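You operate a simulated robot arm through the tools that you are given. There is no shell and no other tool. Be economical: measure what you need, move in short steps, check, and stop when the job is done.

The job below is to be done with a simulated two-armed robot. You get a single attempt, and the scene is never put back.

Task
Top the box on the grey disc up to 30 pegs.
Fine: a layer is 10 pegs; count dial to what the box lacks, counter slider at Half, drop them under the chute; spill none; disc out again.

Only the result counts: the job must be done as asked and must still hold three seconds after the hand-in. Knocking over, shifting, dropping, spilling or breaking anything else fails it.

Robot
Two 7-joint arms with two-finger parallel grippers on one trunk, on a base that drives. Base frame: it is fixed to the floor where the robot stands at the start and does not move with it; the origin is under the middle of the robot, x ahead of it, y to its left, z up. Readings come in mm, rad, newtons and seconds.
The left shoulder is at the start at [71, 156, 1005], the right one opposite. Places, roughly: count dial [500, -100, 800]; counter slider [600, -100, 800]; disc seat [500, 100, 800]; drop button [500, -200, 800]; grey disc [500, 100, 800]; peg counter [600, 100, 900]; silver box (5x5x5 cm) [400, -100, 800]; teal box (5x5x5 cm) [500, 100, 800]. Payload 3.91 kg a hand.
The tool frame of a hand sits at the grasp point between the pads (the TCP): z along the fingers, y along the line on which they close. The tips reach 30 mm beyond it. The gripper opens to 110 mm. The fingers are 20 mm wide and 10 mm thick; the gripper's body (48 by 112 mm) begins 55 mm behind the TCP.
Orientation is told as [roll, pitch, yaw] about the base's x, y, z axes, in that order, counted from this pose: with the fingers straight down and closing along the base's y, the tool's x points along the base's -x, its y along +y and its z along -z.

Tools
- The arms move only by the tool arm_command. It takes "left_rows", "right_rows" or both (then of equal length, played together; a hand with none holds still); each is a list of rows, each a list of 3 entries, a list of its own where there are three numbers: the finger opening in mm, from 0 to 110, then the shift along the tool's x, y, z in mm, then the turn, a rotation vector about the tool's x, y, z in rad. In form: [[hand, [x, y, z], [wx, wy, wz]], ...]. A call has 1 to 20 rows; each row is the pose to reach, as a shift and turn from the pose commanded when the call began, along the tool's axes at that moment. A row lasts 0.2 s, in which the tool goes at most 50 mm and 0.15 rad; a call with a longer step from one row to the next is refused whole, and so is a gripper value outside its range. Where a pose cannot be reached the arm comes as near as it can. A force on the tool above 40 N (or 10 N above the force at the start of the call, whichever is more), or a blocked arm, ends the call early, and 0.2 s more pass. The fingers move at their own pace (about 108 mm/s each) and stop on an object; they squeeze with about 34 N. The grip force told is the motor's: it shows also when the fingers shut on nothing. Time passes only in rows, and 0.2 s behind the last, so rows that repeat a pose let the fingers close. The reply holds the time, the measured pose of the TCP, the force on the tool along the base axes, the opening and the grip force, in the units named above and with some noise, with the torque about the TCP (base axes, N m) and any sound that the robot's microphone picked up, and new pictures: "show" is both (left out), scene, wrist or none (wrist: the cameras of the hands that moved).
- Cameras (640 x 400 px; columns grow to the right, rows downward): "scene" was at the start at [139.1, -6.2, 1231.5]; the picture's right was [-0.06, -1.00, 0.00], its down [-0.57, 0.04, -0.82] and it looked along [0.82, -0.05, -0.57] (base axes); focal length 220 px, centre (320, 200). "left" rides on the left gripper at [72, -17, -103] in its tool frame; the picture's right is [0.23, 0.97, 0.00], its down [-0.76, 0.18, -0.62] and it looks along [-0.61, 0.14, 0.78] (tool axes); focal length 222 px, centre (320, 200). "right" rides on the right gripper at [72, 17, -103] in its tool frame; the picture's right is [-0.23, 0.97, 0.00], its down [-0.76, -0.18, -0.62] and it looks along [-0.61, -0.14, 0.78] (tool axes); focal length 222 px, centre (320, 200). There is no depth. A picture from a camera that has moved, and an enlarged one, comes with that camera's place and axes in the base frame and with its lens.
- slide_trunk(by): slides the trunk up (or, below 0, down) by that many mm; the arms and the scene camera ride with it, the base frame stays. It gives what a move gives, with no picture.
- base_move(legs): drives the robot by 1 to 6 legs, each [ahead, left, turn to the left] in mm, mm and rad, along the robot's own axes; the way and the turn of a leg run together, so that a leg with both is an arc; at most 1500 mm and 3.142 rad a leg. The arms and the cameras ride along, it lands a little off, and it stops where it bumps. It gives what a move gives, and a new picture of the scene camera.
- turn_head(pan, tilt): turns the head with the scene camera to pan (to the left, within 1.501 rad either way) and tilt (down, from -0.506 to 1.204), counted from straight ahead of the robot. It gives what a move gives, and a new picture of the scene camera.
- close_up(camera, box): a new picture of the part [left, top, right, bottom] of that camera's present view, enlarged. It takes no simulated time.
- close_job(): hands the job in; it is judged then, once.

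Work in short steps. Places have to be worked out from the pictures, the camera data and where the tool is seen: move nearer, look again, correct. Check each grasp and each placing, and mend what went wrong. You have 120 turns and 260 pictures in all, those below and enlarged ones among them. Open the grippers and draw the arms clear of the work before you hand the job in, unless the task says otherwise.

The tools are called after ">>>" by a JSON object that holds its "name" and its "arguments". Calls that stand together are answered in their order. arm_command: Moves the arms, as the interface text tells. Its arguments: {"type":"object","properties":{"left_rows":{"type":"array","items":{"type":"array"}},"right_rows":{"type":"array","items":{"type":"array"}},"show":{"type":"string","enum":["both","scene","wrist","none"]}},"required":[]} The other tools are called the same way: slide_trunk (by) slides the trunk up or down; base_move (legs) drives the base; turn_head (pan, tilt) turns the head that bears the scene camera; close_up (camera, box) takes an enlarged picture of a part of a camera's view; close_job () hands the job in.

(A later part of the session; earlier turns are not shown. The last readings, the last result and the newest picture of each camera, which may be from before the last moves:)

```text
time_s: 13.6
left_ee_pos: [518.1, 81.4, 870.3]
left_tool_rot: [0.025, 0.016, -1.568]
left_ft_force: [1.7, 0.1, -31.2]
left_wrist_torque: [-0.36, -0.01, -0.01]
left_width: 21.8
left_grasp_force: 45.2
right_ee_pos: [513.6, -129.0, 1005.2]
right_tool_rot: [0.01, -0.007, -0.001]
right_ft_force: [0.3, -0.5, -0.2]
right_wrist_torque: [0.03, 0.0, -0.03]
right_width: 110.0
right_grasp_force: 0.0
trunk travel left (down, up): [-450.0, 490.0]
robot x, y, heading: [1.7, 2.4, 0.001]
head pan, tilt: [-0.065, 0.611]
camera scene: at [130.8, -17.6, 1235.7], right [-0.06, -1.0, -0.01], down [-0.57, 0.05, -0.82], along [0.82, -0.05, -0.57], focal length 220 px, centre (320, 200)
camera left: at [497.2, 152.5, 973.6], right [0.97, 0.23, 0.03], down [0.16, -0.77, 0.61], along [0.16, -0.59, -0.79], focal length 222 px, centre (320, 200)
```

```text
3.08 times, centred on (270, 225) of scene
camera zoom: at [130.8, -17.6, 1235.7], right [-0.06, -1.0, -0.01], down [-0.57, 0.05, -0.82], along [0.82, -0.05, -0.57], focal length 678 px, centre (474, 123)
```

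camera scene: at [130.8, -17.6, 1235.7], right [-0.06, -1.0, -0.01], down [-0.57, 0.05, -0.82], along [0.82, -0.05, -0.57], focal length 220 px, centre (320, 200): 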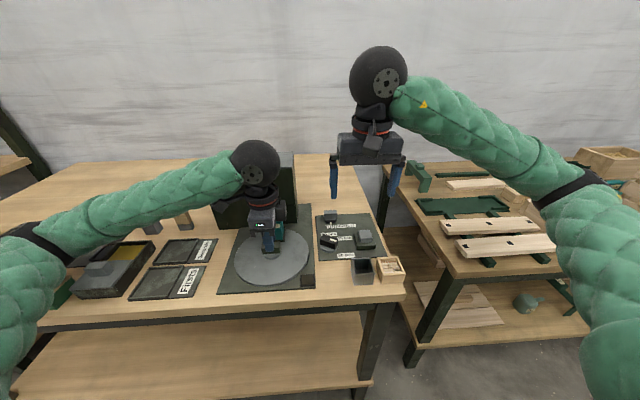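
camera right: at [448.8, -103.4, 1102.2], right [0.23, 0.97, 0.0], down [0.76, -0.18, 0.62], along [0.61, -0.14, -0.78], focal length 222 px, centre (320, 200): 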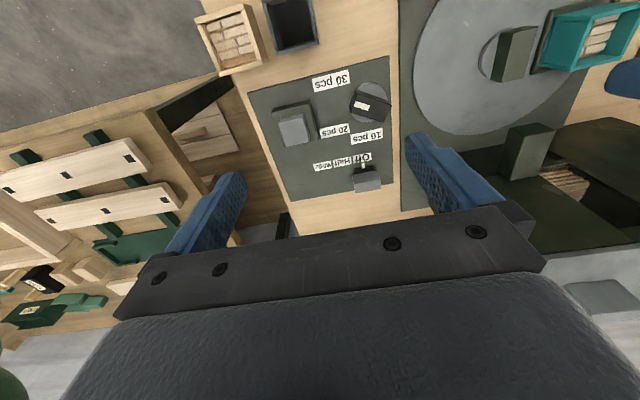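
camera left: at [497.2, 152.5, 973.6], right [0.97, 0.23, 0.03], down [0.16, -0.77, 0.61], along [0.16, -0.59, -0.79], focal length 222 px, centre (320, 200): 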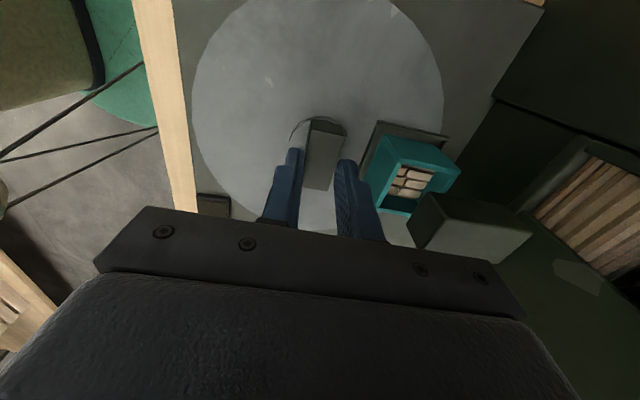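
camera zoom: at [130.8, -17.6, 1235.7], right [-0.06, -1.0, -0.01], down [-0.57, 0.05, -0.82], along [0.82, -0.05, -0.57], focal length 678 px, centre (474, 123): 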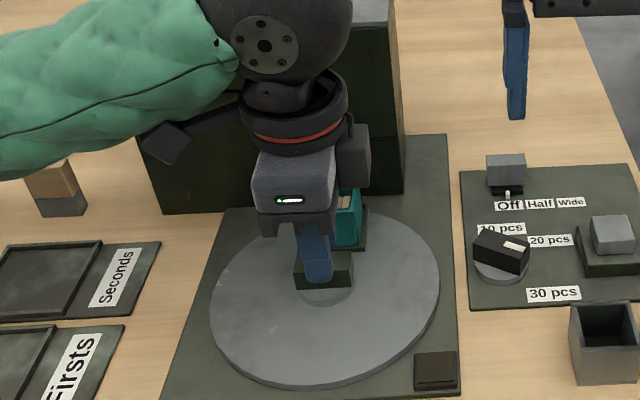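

The box now sits beneath the chute (about (590,87)). I release, rise straight up and withdraw the left hand to +y to view.

>>> {"name": "arm_command", "arguments": {"left_rows": [[34, [0, 0, 0], [0, 0, 0]], [34, [0, 0, 0], [0, 0, 0]], [34, [0, 0, -20], [0, 0, 0]], [34, [0, 0, -60], [0, 0, 0]], [34, [0, 0, -100], [0, 0, 0]], [34, [0, 0, -130], [0, 0, 0]], [34, [40, 0, -130], [0, 0, 0]], [34, [80, 0, -130], [0, 0, 0]], [34, [120, 0, -130], [0, 0, 0]], [34, [150, 0, -130], [0, 0, 0]]]}}

>>> {"name": "close_up", "arguments": {"camera": "scene", "box": [220, 160, 320, 290]}}

>>> {"name": "close_up", "arguments": {"camera": "right", "box": [480, 20, 640, 240]}}

```text
time_s: 15.8
left_ee_pos: [522.9, 236.4, 989.3]
left_tool_rot: [0.005, 0.005, -1.568]
left_ft_force: [0.1, 0.2, 0.6]
left_wrist_torque: [-0.01, 0.0, -0.01]
left_width: 34.0
left_grasp_force: 0.0
right_ee_pos: [520.4, -119.9, 998.7]
right_tool_rot: [0.0, 0.0, -0.001]
right_ft_force: [0.2, -0.4, -0.5]
right_wrist_torque: [0.0, -0.01, -0.01]
right_width: 110.2
right_grasp_force: 0.2
trunk travel left (down, up): [-450.0, 490.0]
robot x, y, heading: [-0.0, 4.4, -0.001]
head pan, tilt: [-0.065, 0.611]
camera scene: at [139.2, -6.0, 1231.5], right [-0.07, -1.0, 0.0], down [-0.57, 0.04, -0.82], along [0.82, -0.05, -0.57], focal length 220 px, centre (320, 200)
camera left: at [504.6, 309.2, 1090.4], right [0.97, 0.23, 0.01], down [0.17, -0.76, 0.62], along [0.15, -0.6, -0.78], focal length 222 px, centre (320, 200)
```

scene: 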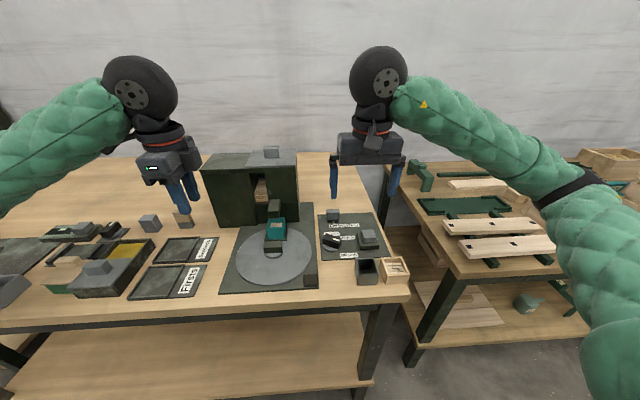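
left: 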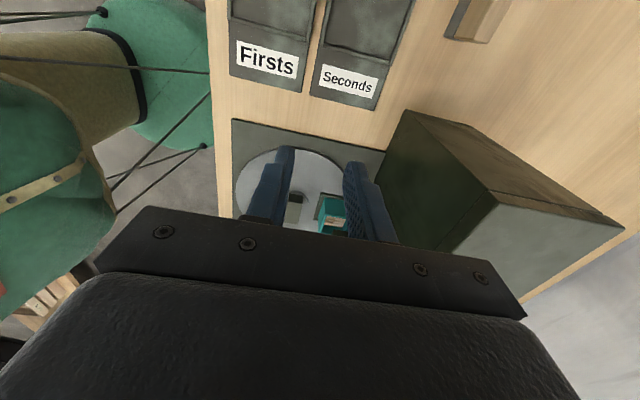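

```text
3.08 times, centred on (270, 225) of scene
camera zoom: at [139.2, -6.0, 1231.5], right [-0.07, -1.0, 0.0], down [-0.57, 0.04, -0.82], along [0.82, -0.05, -0.57], focal length 678 px, centre (474, 123)
```

zoom: 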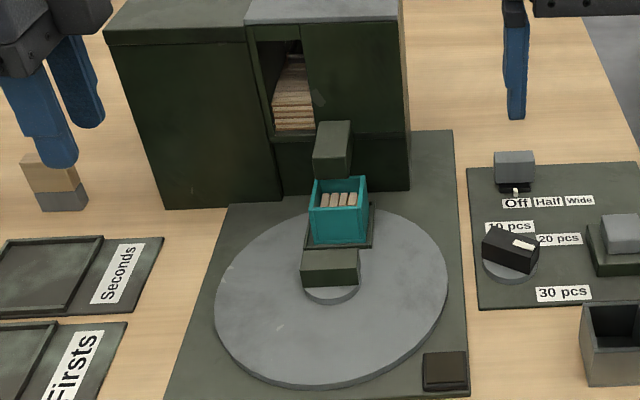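

```text
1.82 times, centred on (560, 130) of right
camera zoom: at [447.9, -103.7, 1103.0], right [0.23, 0.97, 0.0], down [0.76, -0.18, 0.62], along [0.61, -0.14, -0.78], focal length 404 px, centre (-116, 327)
```

zoom: 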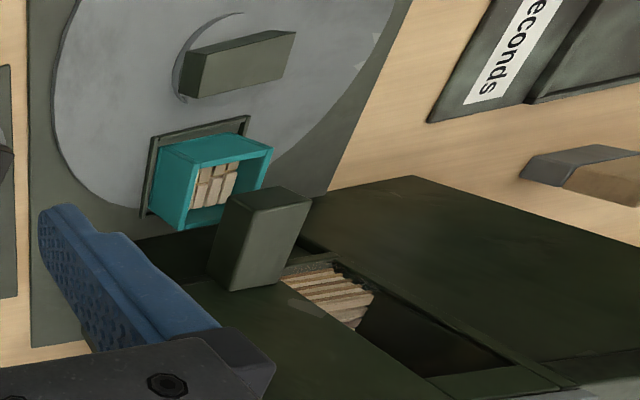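

The disc is in and the robot is settled. The dial (541,-61, top ≈826) points at 30 (-125°); 10 lies 120° counter-clockwise. I bring the right hand over the dial, yawed -2.17 rad so the turn ends near yaw 0.

>>> {"name": "arm_command", "arguments": {"right_rows": [[45, [-7, 20, 0], [0, 0, 0.145]], [45, [-14, 40, 0], [0, 0, 0.29]], [45, [-20, 59, 0], [0, 0, 0.435]], [45, [-20, 59, 0], [0, 0, 0.58]], [45, [-20, 59, 0], [0, 0, 0.725]], [45, [-20, 59, 0], [0, 0, 0.87]], [45, [-20, 59, 0], [0, 0, 1.015]], [45, [-20, 59, 0], [0, 0, 1.16]], [45, [-20, 59, 0], [0, 0, 1.305]], [45, [-20, 59, 0], [0, 0, 1.45]], [45, [-20, 59, 0], [0, 0, 1.595]], [45, [-20, 59, 0], [0, 0, 1.74]], [45, [-20, 59, 10], [0, 0, 1.885]], [45, [-20, 59, 30], [0, 0, 2.03]], [45, [-20, 59, 58], [0, 0, 2.173]]]}}

>>> {"name": "close_up", "arguments": {"camera": "scene", "box": [300, 180, 400, 270]}}

```text
time_s: 19.0
left_ee_pos: [523.5, 236.5, 988.3]
left_tool_rot: [0.005, 0.003, -1.566]
left_ft_force: [-0.2, -1.4, 0.3]
left_wrist_torque: [0.01, -0.01, -0.02]
left_width: 34.0
left_grasp_force: 0.1
right_ee_pos: [542.0, -61.0, 939.4]
right_tool_rot: [0.001, 0.0, -2.177]
right_ft_force: [0.4, -0.2, -0.1]
right_wrist_torque: [0.0, 0.0, -0.01]
right_width: 45.3
right_grasp_force: 0.1
trunk travel left (down, up): [-450.0, 490.0]
robot x, y, heading: [0.4, 2.5, 0.004]
head pan, tilt: [-0.065, 0.611]
camera scene: at [139.8, -6.2, 1231.5], right [-0.06, -1.0, 0.0], down [-0.57, 0.04, -0.82], along [0.82, -0.05, -0.57], focal length 220 px, centre (320, 200)
camera right: at [596.6, -12.3, 1043.0], right [0.67, -0.74, 0.0], down [-0.58, -0.53, 0.62], along [-0.46, -0.42, -0.78], focal length 222 px, centre (320, 200)
```

scene: 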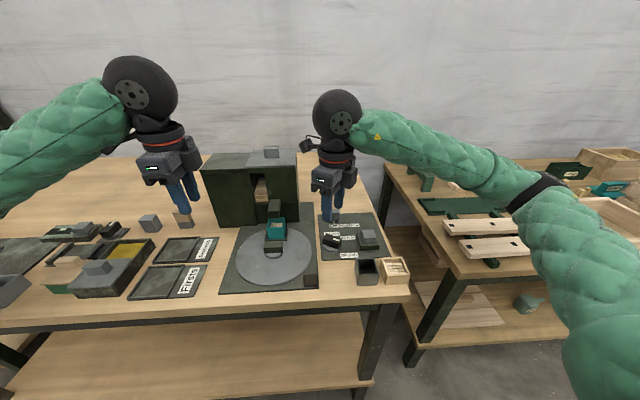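
right: 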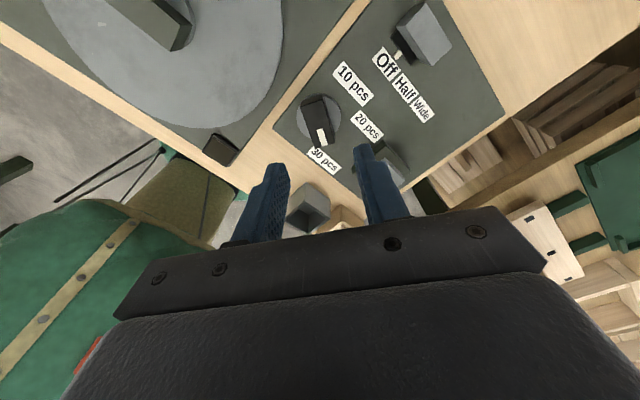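

```text
4.44 times, centred on (350, 225) of scene
camera zoom: at [139.8, -6.2, 1231.5], right [-0.06, -1.0, 0.0], down [-0.57, 0.04, -0.82], along [0.82, -0.05, -0.57], focal length 980 px, centre (187, 89)
```

zoom: 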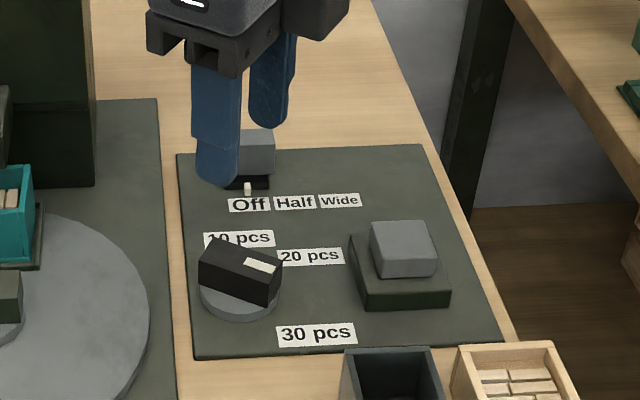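

The wrist reached the yaw. I zoom the dial from this camera.

>>> {"name": "close_up", "arguments": {"camera": "right", "box": [270, 40, 430, 190]}}

```text
2.67 times, centred on (350, 115) of right
camera zoom: at [596.6, -12.3, 1043.0], right [0.67, -0.74, 0.0], down [-0.58, -0.53, 0.62], along [-0.46, -0.42, -0.78], focal length 592 px, centre (240, 427)
```

zoom: 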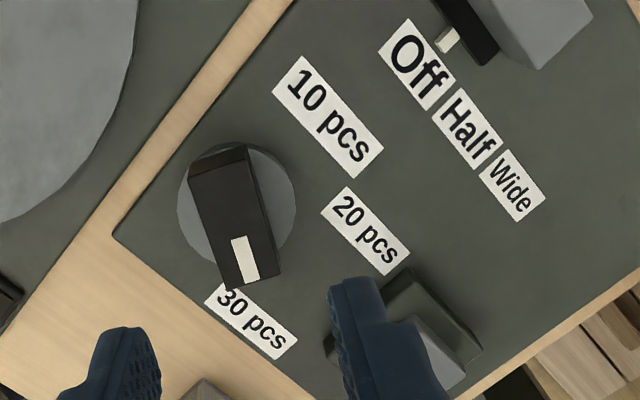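

The dial centre is (541,-62), bar top ≈835, pointer at -123°. I go down, gripping the bar at TCP z≈849.

>>> {"name": "arm_command", "arguments": {"right_rows": [[45, [0, 0, 40], [0, 0, 0]], [45, [0, 0, 70], [0, 0, 0.01]], [45, [0, 0, 90], [0, 0, 0.01]], [0, [0, 0, 90], [0, 0, 0.01]], [0, [0, 0, 90], [0, 0, 0.01]]], "show": "wrist"}}

>>> {"name": "close_up", "arguments": {"camera": "scene", "box": [300, 180, 400, 270]}}

```text
time_s: 20.2
left_ee_pos: [522.3, 237.5, 986.8]
left_tool_rot: [0.005, 0.005, -1.568]
left_ft_force: [0.7, -0.1, -0.3]
left_wrist_torque: [-0.01, 0.02, -0.02]
left_width: 34.0
left_grasp_force: 0.0
right_ee_pos: [541.1, -59.8, 850.3]
right_tool_rot: [-0.001, -0.001, -2.182]
right_ft_force: [-8.5, 2.7, -8.5]
right_wrist_torque: [0.11, -0.1, 0.69]
right_width: 23.5
right_grasp_force: 45.6
trunk travel left (down, up): [-450.0, 490.0]
robot x, y, heading: [-1.5, 1.4, 0.005]
head pan, tilt: [-0.065, 0.611]
camera right: at [595.9, -10.2, 953.0], right [0.67, -0.74, 0.0], down [-0.58, -0.52, 0.62], along [-0.47, -0.42, -0.78], focal length 222 px, centre (320, 200)
```

right: 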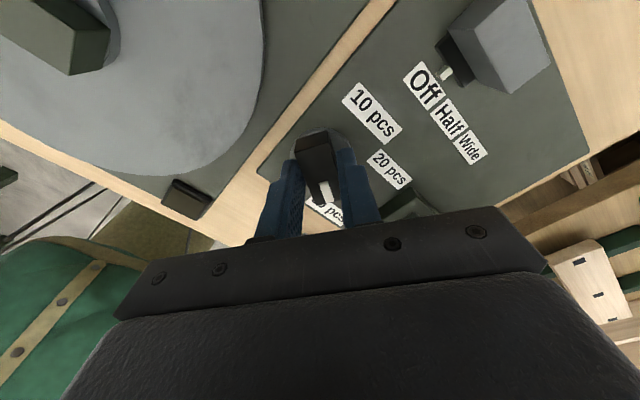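

```text
4.44 times, centred on (350, 225) of scene
camera zoom: at [139.3, -5.7, 1231.3], right [-0.06, -1.0, 0.0], down [-0.57, 0.04, -0.82], along [0.82, -0.05, -0.57], focal length 980 px, centre (187, 89)
```

zoom: 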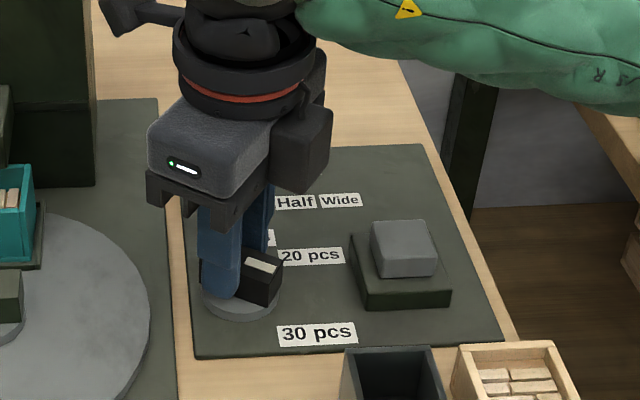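

The dial is gripped (23.5 mm). I turn it counter-clockwise half the way.

>>> {"name": "arm_command", "arguments": {"right_rows": [[0, [0, 0, 0], [0, 0, -0.1]], [0, [0, 0, 0], [0, 0, -0.22]], [0, [0, 0, 0], [0, 0, -0.34]], [0, [0, 0, 0], [0, 0, -0.46]], [0, [0, 0, 0], [0, 0, -0.58]], [0, [0, 0, 0], [0, 0, -0.7]], [0, [0, 0, 0], [0, 0, -0.82]], [0, [0, 0, 0], [0, 0, -0.94]], [0, [0, 0, 0], [0, 0, -1.05]]], "show": "wrist"}}

>>> {"name": "close_up", "arguments": {"camera": "scene", "box": [300, 180, 400, 270]}}

```text
time_s: 21.2
left_ee_pos: [523.4, 238.0, 986.6]
left_tool_rot: [0.005, 0.006, -1.568]
left_ft_force: [-0.3, -0.2, -0.2]
left_wrist_torque: [-0.02, 0.0, -0.02]
left_width: 33.7
left_grasp_force: 0.1
right_ee_pos: [539.2, -58.4, 850.2]
right_tool_rot: [-0.003, 0.0, -1.755]
right_ft_force: [-1.4, 8.6, -7.3]
right_wrist_torque: [-0.06, 0.1, -0.01]
right_width: 22.0
right_grasp_force: 45.0
trunk travel left (down, up): [-450.0, 490.0]
robot x, y, heading: [6.1, -0.5, -0.003]
head pan, tilt: [-0.065, 0.611]
stopped in row 4 (right hand): the force on the tool passed its limit at 42 N (the readings are from after the stop); the commanded pose is now the measured one
camera right: at [569.5, 9.2, 953.2], right [0.92, -0.4, 0.0], down [-0.31, -0.72, 0.62], along [-0.25, -0.57, -0.78], focal length 222 px, centre (320, 200)
```

right: 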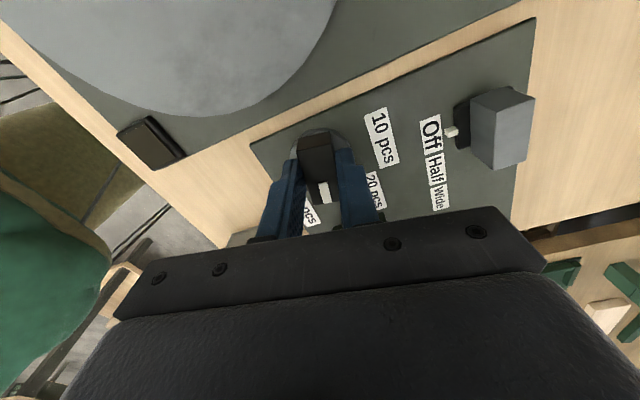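

```text
4.44 times, centred on (350, 225) of scene
camera zoom: at [139.8, -5.2, 1231.8], right [-0.06, -1.0, 0.0], down [-0.57, 0.04, -0.82], along [0.82, -0.05, -0.57], focal length 980 px, centre (187, 89)
```

zoom: 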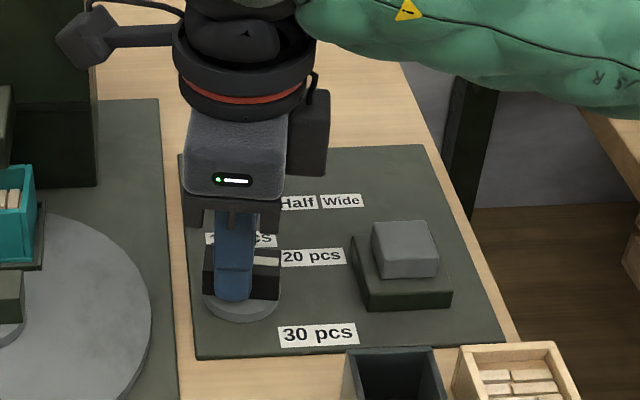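

It turned 24° and then bound because my TCP was ~4 mm off the dial axis (about (538.5,-63)). I open, recentre, regrip and go on.

>>> {"name": "arm_command", "arguments": {"right_rows": [[40, [0, 0, 0], [0, 0, 0]], [40, [-4.2, 0, 0], [0, 0, 0]], [0, [-4.2, 0, 0], [0, 0, 0]], [0, [-4.2, 0, 0], [0, 0, 0]], [0, [-4.2, 0, 0], [0, 0, -0.1]], [0, [-4.2, 0, 0], [0, 0, -0.2]], [0, [-4.2, 0, 0], [0, 0, -0.3]], [0, [-4.2, 0, 0], [0, 0, -0.4]], [0, [-4.2, 0, 0], [0, 0, -0.5]], [0, [-4.2, 0, 0], [0, 0, -0.6]], [0, [-4.2, 0, 0], [0, 0, -0.7]], [0, [-4.2, 0, 0], [0, 0, -0.8]]], "show": "wrist"}}

```text
time_s: 23.8
left_ee_pos: [522.9, 238.0, 988.9]
left_tool_rot: [0.003, 0.004, -1.566]
left_ft_force: [0.2, 0.5, -0.3]
left_wrist_torque: [0.01, 0.01, -0.02]
left_width: 33.8
left_grasp_force: 0.1
right_ee_pos: [539.0, -63.4, 849.6]
right_tool_rot: [-0.002, 0.002, -0.952]
right_ft_force: [3.9, 4.0, -10.8]
right_wrist_torque: [-0.75, -0.88, -0.03]
right_width: 22.1
right_grasp_force: 44.9
trunk travel left (down, up): [-450.0, 490.0]
robot x, y, heading: [0.2, 0.3, 0.004]
head pan, tilt: [-0.065, 0.611]
camera right: at [511.2, 5.1, 953.4], right [0.93, 0.38, 0.0], down [0.3, -0.72, 0.62], along [0.23, -0.58, -0.78], focal length 222 px, centre (320, 200)
```

right: 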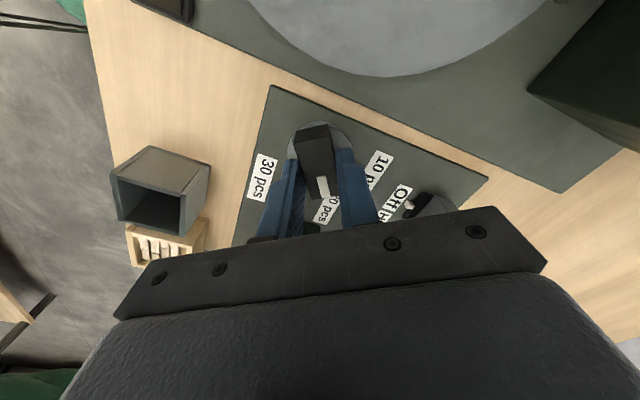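

Turning cleanly now; pointer at ≈-55°, just past 20. I turn the remaining 0.88 rad.

>>> {"name": "arm_command", "arguments": {"right_rows": [[0, [0, 0, 0], [0, 0, -0.1]], [0, [0, 0, 0], [0, 0, -0.2]], [0, [0, 0, 0], [0, 0, -0.3]], [0, [0, 0, 0], [0, 0, -0.4]], [0, [0, 0, 0], [0, 0, -0.5]], [0, [0, 0, 0], [0, 0, -0.6]], [0, [0, 0, 0], [0, 0, -0.7]], [0, [0, 0, 0], [0, 0, -0.8]], [0, [0, 0, 0], [0, 0, -0.88]], [0, [0, 0, 0], [0, 0, -0.88]], [45, [0, 0, 0], [0, 0, -0.88]], [45, [0, 0, 0], [0, 0, -0.88]], [45, [0, 0, -30], [0, 0, -0.88]], [45, [0, 0, -70], [0, 0, -0.88]], [45, [0, 0, -110], [0, 0, -0.88]]]}}

>>> {"name": "close_up", "arguments": {"camera": "right", "box": [240, 40, 400, 190]}}

>>> {"name": "close_up", "arguments": {"camera": "scene", "box": [300, 180, 400, 270]}}

```text
time_s: 27.0
left_ee_pos: [522.6, 236.8, 987.6]
left_tool_rot: [0.004, 0.003, -1.567]
left_ft_force: [-0.2, -0.7, 0.1]
left_wrist_torque: [-0.01, 0.02, -0.02]
left_width: 33.9
left_grasp_force: 0.1
right_ee_pos: [539.8, -62.3, 960.3]
right_tool_rot: [0.0, 0.004, -0.076]
right_ft_force: [-0.3, 0.0, 0.3]
right_wrist_torque: [0.0, 0.01, 0.01]
right_width: 45.2
right_grasp_force: 0.0
trunk travel left (down, up): [-450.0, 490.0]
robot x, y, heading: [-1.7, 4.5, 0.002]
head pan, tilt: [-0.065, 0.611]
camera scene: at [139.2, -5.4, 1231.4], right [-0.06, -1.0, 0.0], down [-0.57, 0.04, -0.82], along [0.82, -0.05, -0.57], focal length 220 px, centre (320, 200)
camera right: at [468.3, -40.8, 1064.4], right [0.3, 0.95, 0.0], down [0.75, -0.23, 0.62], along [0.59, -0.19, -0.78], focal length 222 px, centre (320, 200)
```

scene: 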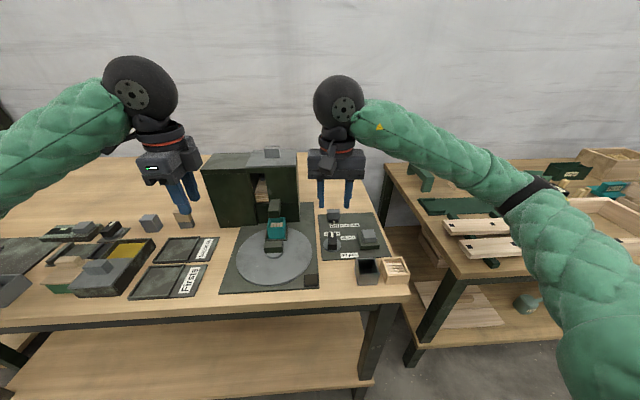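
right: 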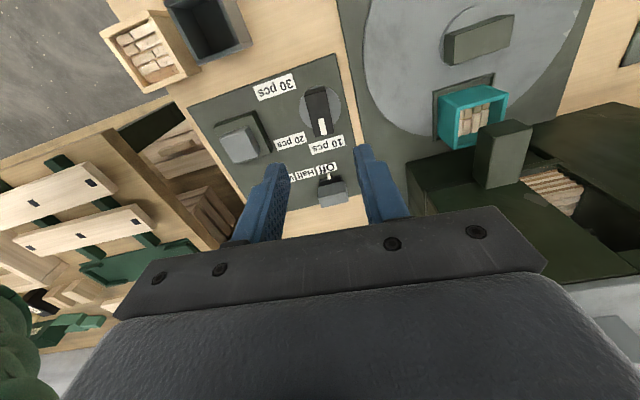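

```text
2.67 times, centred on (320, 115) of right
camera zoom: at [468.3, -40.8, 1064.4], right [0.3, 0.95, 0.0], down [0.75, -0.23, 0.62], along [0.59, -0.19, -0.78], focal length 592 px, centre (320, 427)
```

zoom: 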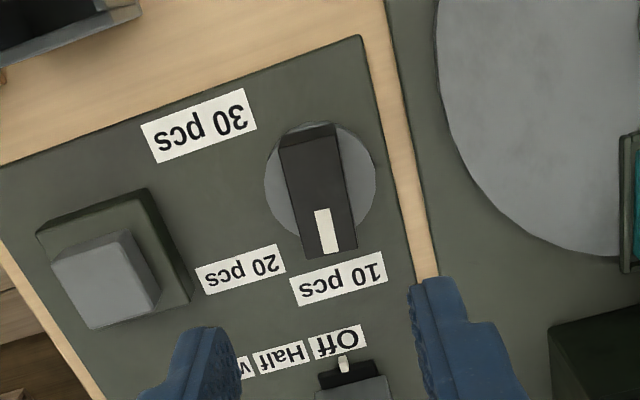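

```text
4.44 times, centred on (350, 225) of scene
camera zoom: at [139.2, -5.4, 1231.4], right [-0.06, -1.0, 0.0], down [-0.57, 0.04, -0.82], along [0.82, -0.05, -0.57], focal length 980 px, centre (187, 89)
```

zoom: 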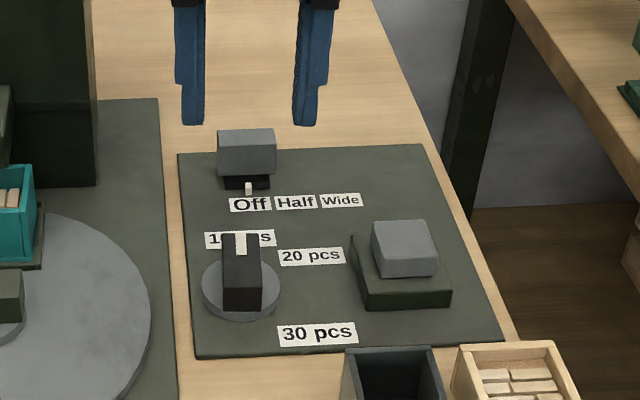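

The dial points at 10 squarely. Now I examine the slider knob; labels are 30 mm apart along y (Off -75, Half -105).

>>> {"name": "close_up", "arguments": {"camera": "scene", "box": [315, 200, 365, 235]}}

>>> {"name": "close_up", "arguments": {"camera": "right", "box": [295, 155, 365, 215]}}

```text
11.43 times, centred on (340, 218) of scene
camera zoom: at [139.2, -5.4, 1231.4], right [-0.06, -1.0, 0.0], down [-0.57, 0.04, -0.82], along [0.82, -0.05, -0.57], focal length 2519 px, centre (91, 0)
```

zoom: 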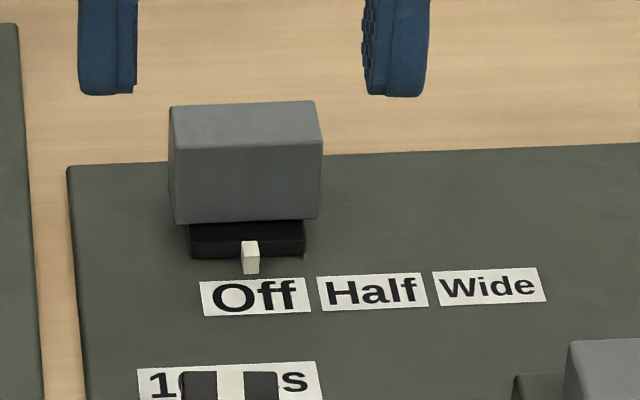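

```text
6.67 times, centred on (330, 185) of right
camera zoom: at [468.3, -40.8, 1064.4], right [0.3, 0.95, 0.0], down [0.75, -0.23, 0.62], along [0.59, -0.19, -0.78], focal length 1481 px, centre (253, 300)
```

zoom: 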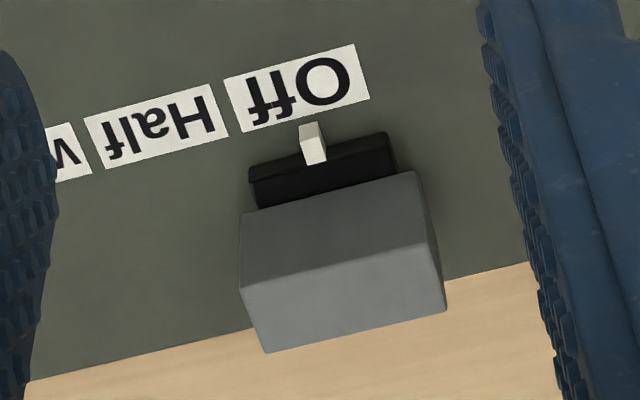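

The slider knob is at (641,-75.5), top z≈843, 16 mm deep along x. I bring the right hand over it with the fingers closing along x.

>>> {"name": "arm_command", "arguments": {"right_rows": [[45, [-20, -1, 0], [0, 0, -0.14]], [45, [-40, -2, 0], [0, 0, -0.28]], [45, [-60, -3, 0], [0, 0, -0.42]], [45, [-80, -4, 0], [0, 0, -0.56]], [45, [-102, -5.5, 0], [0, 0, -0.7]], [45, [-102, -5.5, 0], [0, 0, -0.84]], [45, [-102, -5.5, 0], [0, 0, -0.98]], [45, [-102, -5.5, 0], [0, 0, -1.12]], [45, [-102, -5.5, 0], [0, 0, -1.26]], [45, [-102, -5.5, 15], [0, 0, -1.4]], [45, [-102, -5.5, 35], [0, 0, -1.54]], [45, [-102, -5.5, 60], [0, 0, -1.647]]]}}

>>> {"name": "close_up", "arguments": {"camera": "scene", "box": [300, 180, 400, 250]}}

>>> {"name": "close_up", "arguments": {"camera": "right", "box": [220, 80, 420, 220]}}

```text
time_s: 29.6
left_ee_pos: [523.2, 237.0, 987.1]
left_tool_rot: [0.005, 0.006, -1.569]
left_ft_force: [-0.4, 0.8, -0.6]
left_wrist_torque: [0.01, 0.0, 0.02]
left_width: 33.6
left_grasp_force: 0.1
right_ee_pos: [621.0, -75.3, 944.5]
right_tool_rot: [0.003, -0.001, 1.319]
right_ft_force: [-0.1, 0.3, 0.0]
right_wrist_torque: [0.02, -0.02, 0.0]
right_width: 44.9
right_grasp_force: 0.2
right hand out of reach, approached as far as the arm can: row 10, 11, 12
trunk travel left (down, up): [-450.0, 490.0]
robot x, y, heading: [-0.6, -3.5, 0.001]
head pan, tilt: [-0.065, 0.611]
camera scene: at [139.4, -5.9, 1231.5], right [-0.06, -1.0, 0.0], down [-0.57, 0.04, -0.82], along [0.82, -0.05, -0.57], focal length 220 px, centre (320, 200)
camera right: at [585.7, -141.8, 1047.4], right [-0.89, 0.46, 0.0], down [0.36, 0.69, 0.62], along [0.29, 0.55, -0.78], focal length 222 px, centre (320, 200)
```

scene: 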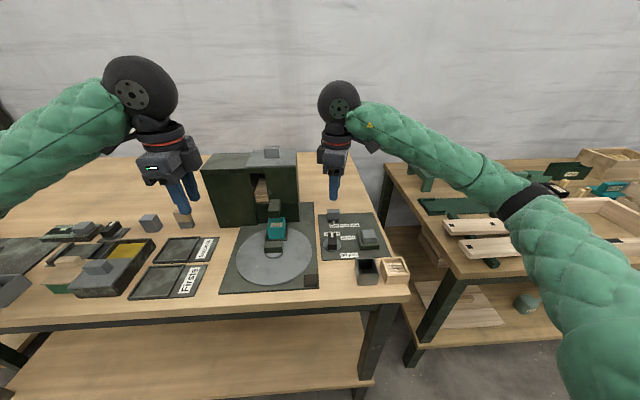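
right: 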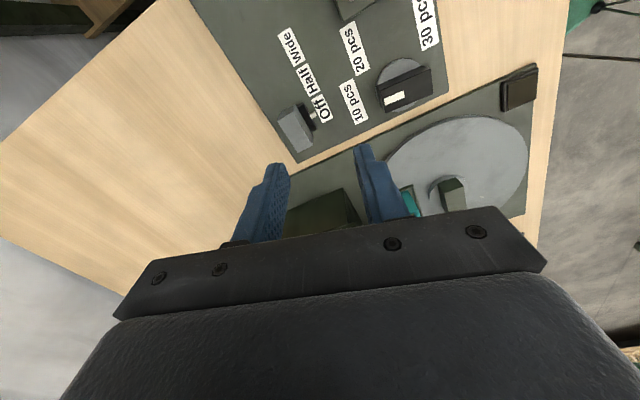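

```text
5.71 times, centred on (350, 215) of scene
camera zoom: at [139.4, -5.9, 1231.5], right [-0.06, -1.0, 0.0], down [-0.57, 0.04, -0.82], along [0.82, -0.05, -0.57], focal length 1260 px, centre (149, 114)
```

zoom: 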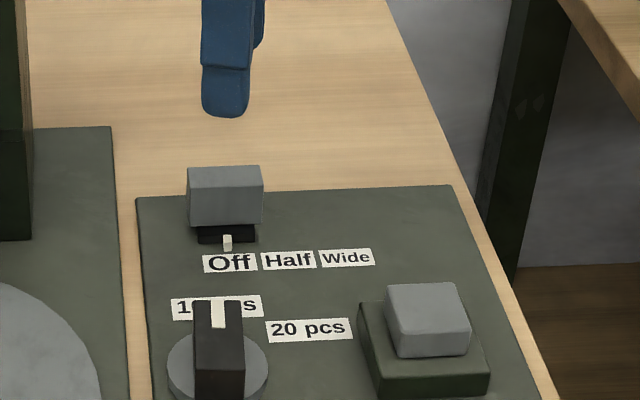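

```text
2.86 times, centred on (320, 150) of right
camera zoom: at [585.7, -141.8, 1047.4], right [-0.89, 0.46, 0.0], down [0.36, 0.69, 0.62], along [0.29, 0.55, -0.78], focal length 635 px, centre (320, 343)
```

zoom: 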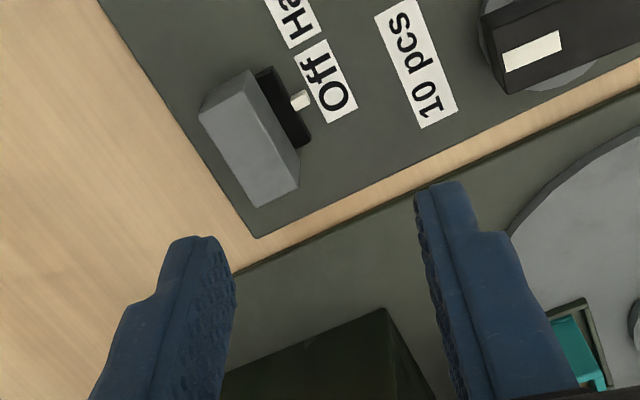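

Yaw 90° is out of reach, but the knob can instead be gripped along y (37 mm) at yaw 0. I rotate back.

>>> {"name": "arm_command", "arguments": {"right_rows": [[65, [0, 0, -10], [0, 0, 0.14]], [65, [0, 0, -20], [0, 0, 0.28]], [65, [0, 0, -20], [0, 0, 0.42]], [65, [0, 0, -20], [0, 0, 0.56]], [65, [0, 0, -20], [0, 0, 0.7]], [65, [0, 0, -20], [0, 0, 0.84]], [65, [0, 0, -20], [0, 0, 0.98]], [65, [0, 0, -20], [0, 0, 1.12]], [65, [0, 0, -20], [0, 0, 1.24]], [65, [0, 0, -20], [0, 0, 1.319]]], "show": "none"}}

```text
time_s: 31.8
left_ee_pos: [524.5, 238.0, 986.9]
left_tool_rot: [0.005, 0.007, -1.566]
left_ft_force: [-0.4, 0.3, 0.1]
left_wrist_torque: [0.02, -0.03, 0.04]
left_width: 33.9
left_grasp_force: 0.1
right_ee_pos: [619.6, -74.2, 964.4]
right_tool_rot: [-0.001, 0.004, -0.003]
right_ft_force: [-0.3, -0.4, -0.6]
right_wrist_torque: [-0.03, -0.03, -0.01]
right_width: 65.0
right_grasp_force: 0.0
trunk travel left (down, up): [-450.0, 490.0]
robot x, y, heading: [4.0, 0.7, -0.001]
head pan, tilt: [-0.065, 0.611]
```

Yaw is 0 at (619.6,-74.2,964.4). I move 21 mm ahead and down to z≈890 to look again.

>>> {"name": "arm_command", "arguments": {"right_rows": [[65, [-21, -1.5, 20], [0, 0, 0]], [65, [-21, -1.5, 50], [0, 0, 0]], [65, [-21, -1.5, 74], [0, 0, 0]]]}}

>>> {"name": "close_up", "arguments": {"camera": "scene", "box": [300, 180, 400, 250]}}

>>> {"name": "close_up", "arguments": {"camera": "right", "box": [220, 80, 420, 220]}}

```text
time_s: 32.6
left_ee_pos: [523.6, 236.6, 988.3]
left_tool_rot: [0.006, 0.003, -1.568]
left_ft_force: [0.1, -0.9, 0.4]
left_wrist_torque: [0.01, -0.02, 0.03]
left_width: 33.8
left_grasp_force: 0.1
right_ee_pos: [641.2, -76.8, 890.8]
right_tool_rot: [0.001, 0.004, -0.002]
right_ft_force: [-0.5, -0.2, -0.4]
right_wrist_torque: [0.0, 0.01, 0.0]
right_width: 64.9
right_grasp_force: 0.1
trunk travel left (down, up): [-450.0, 490.0]
robot x, y, heading: [3.5, 1.5, 0.001]
head pan, tilt: [-0.065, 0.611]
camera scene: at [139.9, -5.9, 1231.5], right [-0.06, -1.0, 0.0], down [-0.57, 0.04, -0.82], along [0.82, -0.05, -0.57], focal length 220 px, centre (320, 200)
camera right: at [568.3, -60.7, 994.7], right [0.23, 0.97, 0.0], down [0.76, -0.18, 0.62], along [0.6, -0.14, -0.78], focal length 222 px, centre (320, 200)
```

scene: 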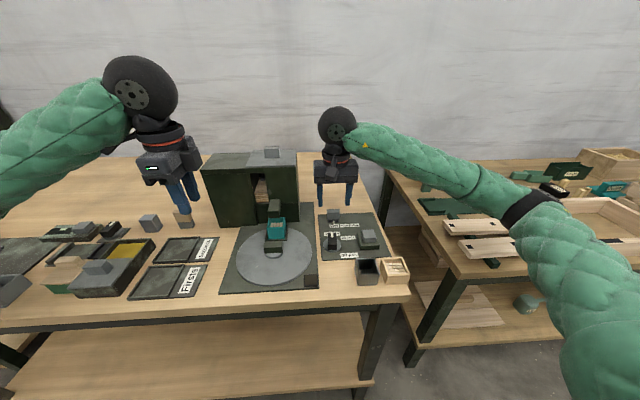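
right: 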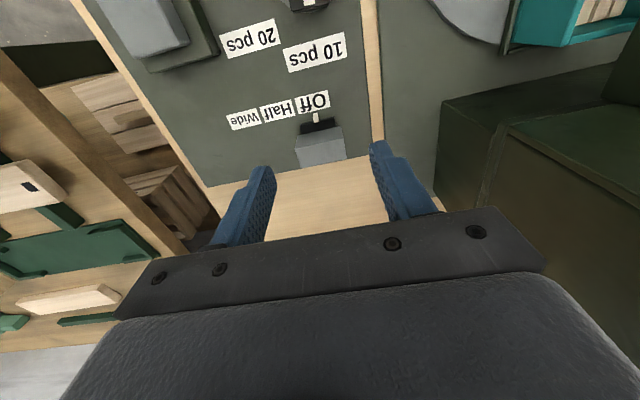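

```text
5.71 times, centred on (350, 215) of scene
camera zoom: at [139.9, -5.9, 1231.5], right [-0.06, -1.0, 0.0], down [-0.57, 0.04, -0.82], along [0.82, -0.05, -0.57], focal length 1260 px, centre (149, 114)
```

zoom: 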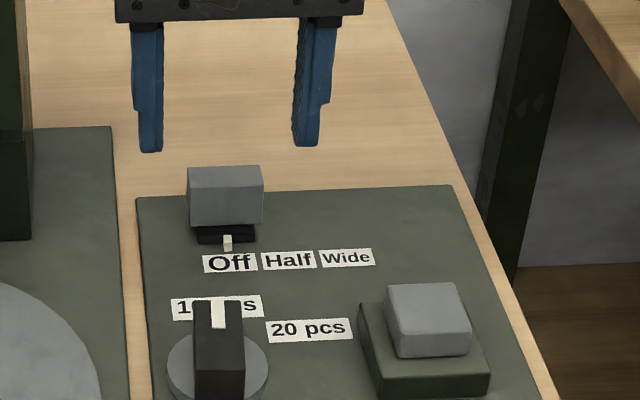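

```text
2.86 times, centred on (320, 150) of right
camera zoom: at [568.3, -60.7, 994.7], right [0.23, 0.97, 0.0], down [0.76, -0.18, 0.62], along [0.6, -0.14, -0.78], focal length 635 px, centre (320, 343)
```

zoom: 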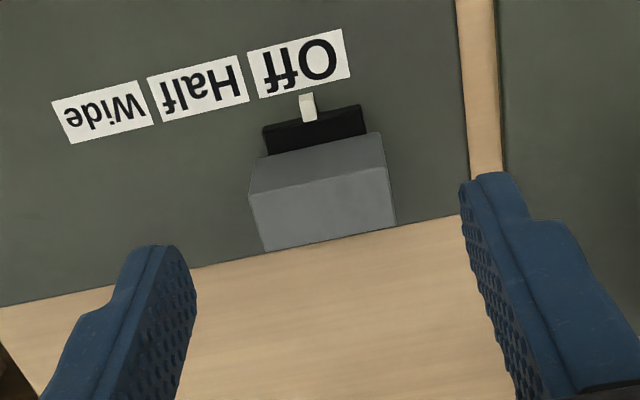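

The knob top is confirmed at (641,-76.6). I descend to z≈848 and grip it.

>>> {"name": "arm_command", "arguments": {"right_rows": [[65, [0, 0, 25], [0, 0, 0]], [65, [0, 0, 42], [0, 0, 0]], [30, [0, 0, 42], [0, 0, 0]], [30, [0, 0, 42], [0, 0, 0]]], "show": "wrist"}}

>>> {"name": "close_up", "arguments": {"camera": "scene", "box": [300, 180, 400, 250]}}

```text
time_s: 33.6
left_ee_pos: [523.4, 236.8, 986.2]
left_tool_rot: [0.006, 0.007, -1.569]
left_ft_force: [-0.2, 0.5, 0.8]
left_wrist_torque: [-0.04, 0.0, 0.02]
left_width: 34.0
left_grasp_force: 0.0
right_ee_pos: [640.5, -78.1, 848.1]
right_tool_rot: [0.001, 0.004, 0.0]
right_ft_force: [-0.1, -0.5, -1.2]
right_wrist_torque: [0.1, -0.4, 0.04]
right_width: 37.6
right_grasp_force: 44.7
trunk travel left (down, up): [-450.0, 490.0]
robot x, y, heading: [0.1, -0.8, 0.004]
head pan, tilt: [-0.065, 0.611]
camera right: at [568.7, -61.0, 951.9], right [0.23, 0.97, 0.0], down [0.76, -0.18, 0.62], along [0.6, -0.14, -0.78], focal length 222 px, centre (320, 200)
```

right: 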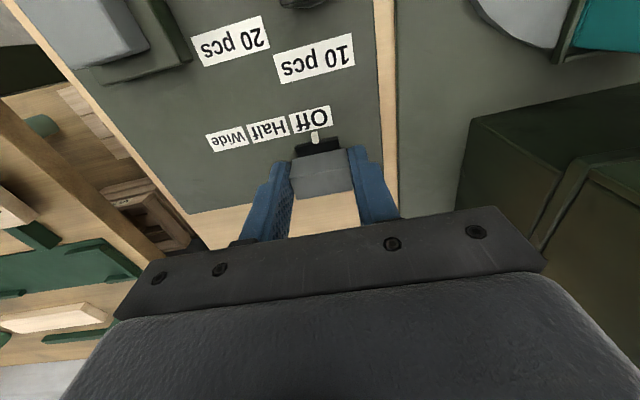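

```text
5.71 times, centred on (350, 215) of scene
camera zoom: at [139.5, -5.9, 1231.4], right [-0.06, -1.0, 0.0], down [-0.57, 0.04, -0.82], along [0.82, -0.05, -0.57], focal length 1260 px, centre (149, 114)
```

zoom: 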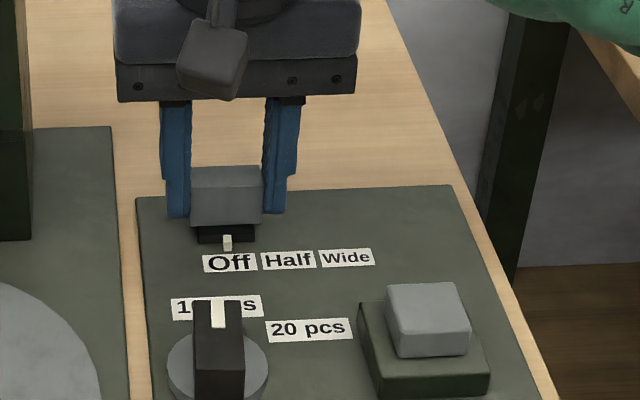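

The knob is held. I slide it 30 mm toward -y to Half.

>>> {"name": "arm_command", "arguments": {"right_rows": [[30, [0, -6, 0], [0, 0, 0]], [30, [0, -14, 0], [0, 0, 0]], [30, [0, -22, 0], [0, 0, 0]], [30, [0, -30, 0], [0, 0, 0]], [30, [0, -30, 0], [0, 0, 0]]], "show": "none"}}

>>> {"name": "close_up", "arguments": {"camera": "scene", "box": [300, 180, 400, 250]}}

```text
time_s: 34.8
left_ee_pos: [523.6, 237.5, 987.5]
left_tool_rot: [0.005, 0.004, -1.567]
left_ft_force: [0.0, -0.6, 0.0]
left_wrist_torque: [0.01, 0.01, -0.01]
left_width: 34.0
left_grasp_force: 0.1
right_ee_pos: [641.5, -106.9, 847.3]
right_tool_rot: [0.001, 0.004, 0.0]
right_ft_force: [7.8, 0.3, -0.5]
right_wrist_torque: [-0.14, 0.88, 0.03]
right_width: 37.4
right_grasp_force: 45.5
trunk travel left (down, up): [-450.0, 490.0]
robot x, y, heading: [1.6, 1.8, 0.002]
head pan, tilt: [-0.065, 0.611]
```

```text
5.71 times, centred on (350, 215) of scene
camera zoom: at [140.2, -5.8, 1231.5], right [-0.06, -1.0, 0.0], down [-0.57, 0.04, -0.82], along [0.82, -0.05, -0.57], focal length 1260 px, centre (149, 114)
```

zoom: 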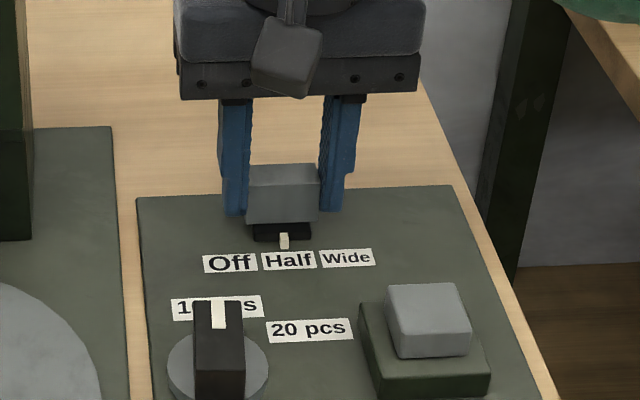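

The pointer is about 1.5 mm short of Half's centre; I nudge it, release and rise.

>>> {"name": "arm_command", "arguments": {"right_rows": [[30, [0, -1.8, 0], [0, 0, 0]], [30, [0, -1.8, 0], [0, 0, 0]], [60, [0, -1.8, 0], [0, 0, 0]], [60, [0, -1.8, 0], [0, 0, 0]], [60, [0, -1.8, -30], [0, 0, 0]], [60, [0, -1.8, -70], [0, 0, 0]], [20, [40, -15, -100], [0, 0, 0]], [0, [80, -50, -100], [0, 0, 0]]]}}

>>> {"name": "close_up", "arguments": {"camera": "scene", "box": [300, 180, 400, 250]}}

>>> {"name": "close_up", "arguments": {"camera": "right", "box": [200, 20, 400, 200]}}

```text
refused: row 7 steps farther than a row can; nothing moved
```

```text
5.71 times, centred on (350, 215) of scene
camera zoom: at [140.2, -5.8, 1231.5], right [-0.06, -1.0, 0.0], down [-0.57, 0.04, -0.82], along [0.82, -0.05, -0.57], focal length 1260 px, centre (149, 114)
```

zoom: 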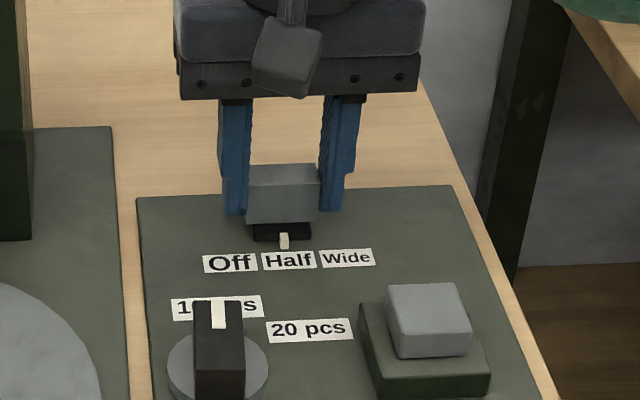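

```text
2.22 times, centred on (300, 110) of right
camera zoom: at [568.7, -90.1, 951.9], right [0.23, 0.97, 0.0], down [0.76, -0.18, 0.62], along [0.6, -0.14, -0.78], focal length 494 px, centre (364, 400)
```

zoom: 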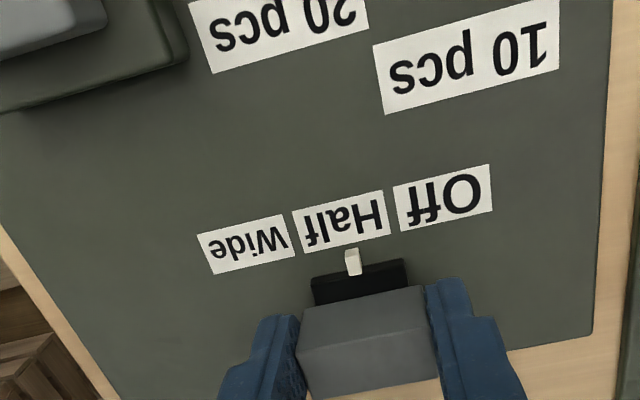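

One row was too long and the whole call was refused, so I resend it with smaller steps.

>>> {"name": "arm_command", "arguments": {"right_rows": [[30, [0, -1.5, 0], [0, 0, 0]], [30, [0, -1.5, 0], [0, 0, 0]], [60, [0, -1.5, 0], [0, 0, 0]], [60, [0, -1.5, 0], [0, 0, 0]], [60, [0, -1.5, -30], [0, 0, 0]], [60, [0, -1.5, -70], [0, 0, 0]], [20, [20, -15, -100], [0, 0, 0]], [0, [50, -40, -100], [0, 0, 0]], [0, [80, -60, -100], [0, 0, 0]]]}}

>>> {"name": "close_up", "arguments": {"camera": "scene", "box": [300, 180, 400, 250]}}

>>> {"name": "close_up", "arguments": {"camera": "right", "box": [220, 40, 420, 220]}}

```text
time_s: 36.8
left_ee_pos: [522.2, 236.9, 987.7]
left_tool_rot: [0.005, 0.005, -1.566]
left_ft_force: [-0.4, -0.3, 0.9]
left_wrist_torque: [-0.01, 0.0, -0.05]
left_width: 33.9
left_grasp_force: 0.1
right_ee_pos: [560.4, -166.2, 948.0]
right_tool_rot: [-0.001, 0.003, 0.002]
right_ft_force: [-0.3, -0.3, 0.0]
right_wrist_torque: [-0.02, 0.01, -0.05]
right_width: 0.1
right_grasp_force: 33.8
trunk travel left (down, up): [-450.0, 490.0]
robot x, y, heading: [3.3, -0.5, 0.001]
head pan, tilt: [-0.065, 0.611]
camera scene: at [139.0, -5.9, 1231.6], right [-0.06, -1.0, 0.0], down [-0.57, 0.04, -0.82], along [0.82, -0.05, -0.57], focal length 220 px, centre (320, 200)
camera right: at [488.4, -149.9, 1052.4], right [0.23, 0.97, 0.0], down [0.76, -0.18, 0.62], along [0.61, -0.14, -0.78], focal length 222 px, centre (320, 200)
```

scene: 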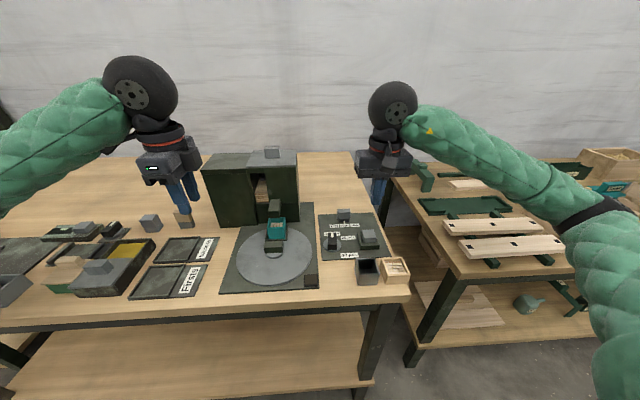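
right: 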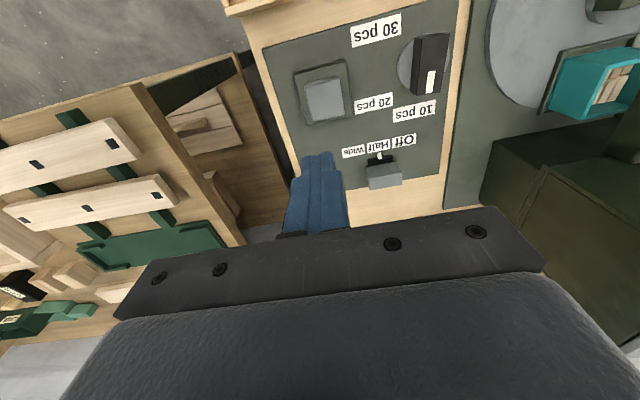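

```text
5.71 times, centred on (350, 215) of scene
camera zoom: at [139.0, -5.9, 1231.6], right [-0.06, -1.0, 0.0], down [-0.57, 0.04, -0.82], along [0.82, -0.05, -0.57], focal length 1260 px, centre (149, 114)
```

zoom: 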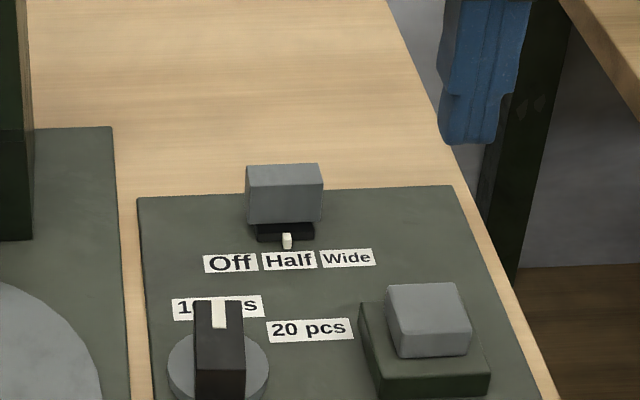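

```text
2.22 times, centred on (320, 130) of right
camera zoom: at [488.4, -149.9, 1052.4], right [0.23, 0.97, 0.0], down [0.76, -0.18, 0.62], along [0.61, -0.14, -0.78], focal length 494 px, centre (320, 356)
```

zoom: 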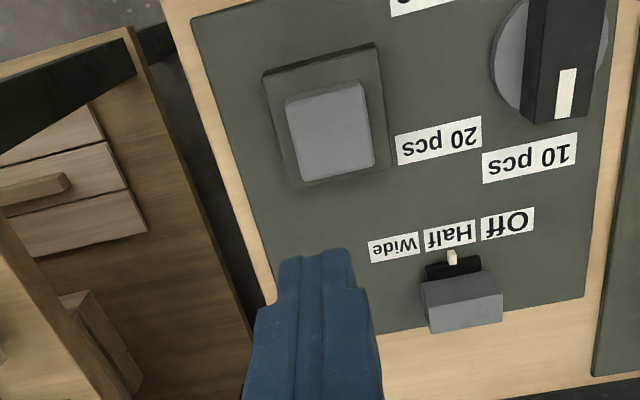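

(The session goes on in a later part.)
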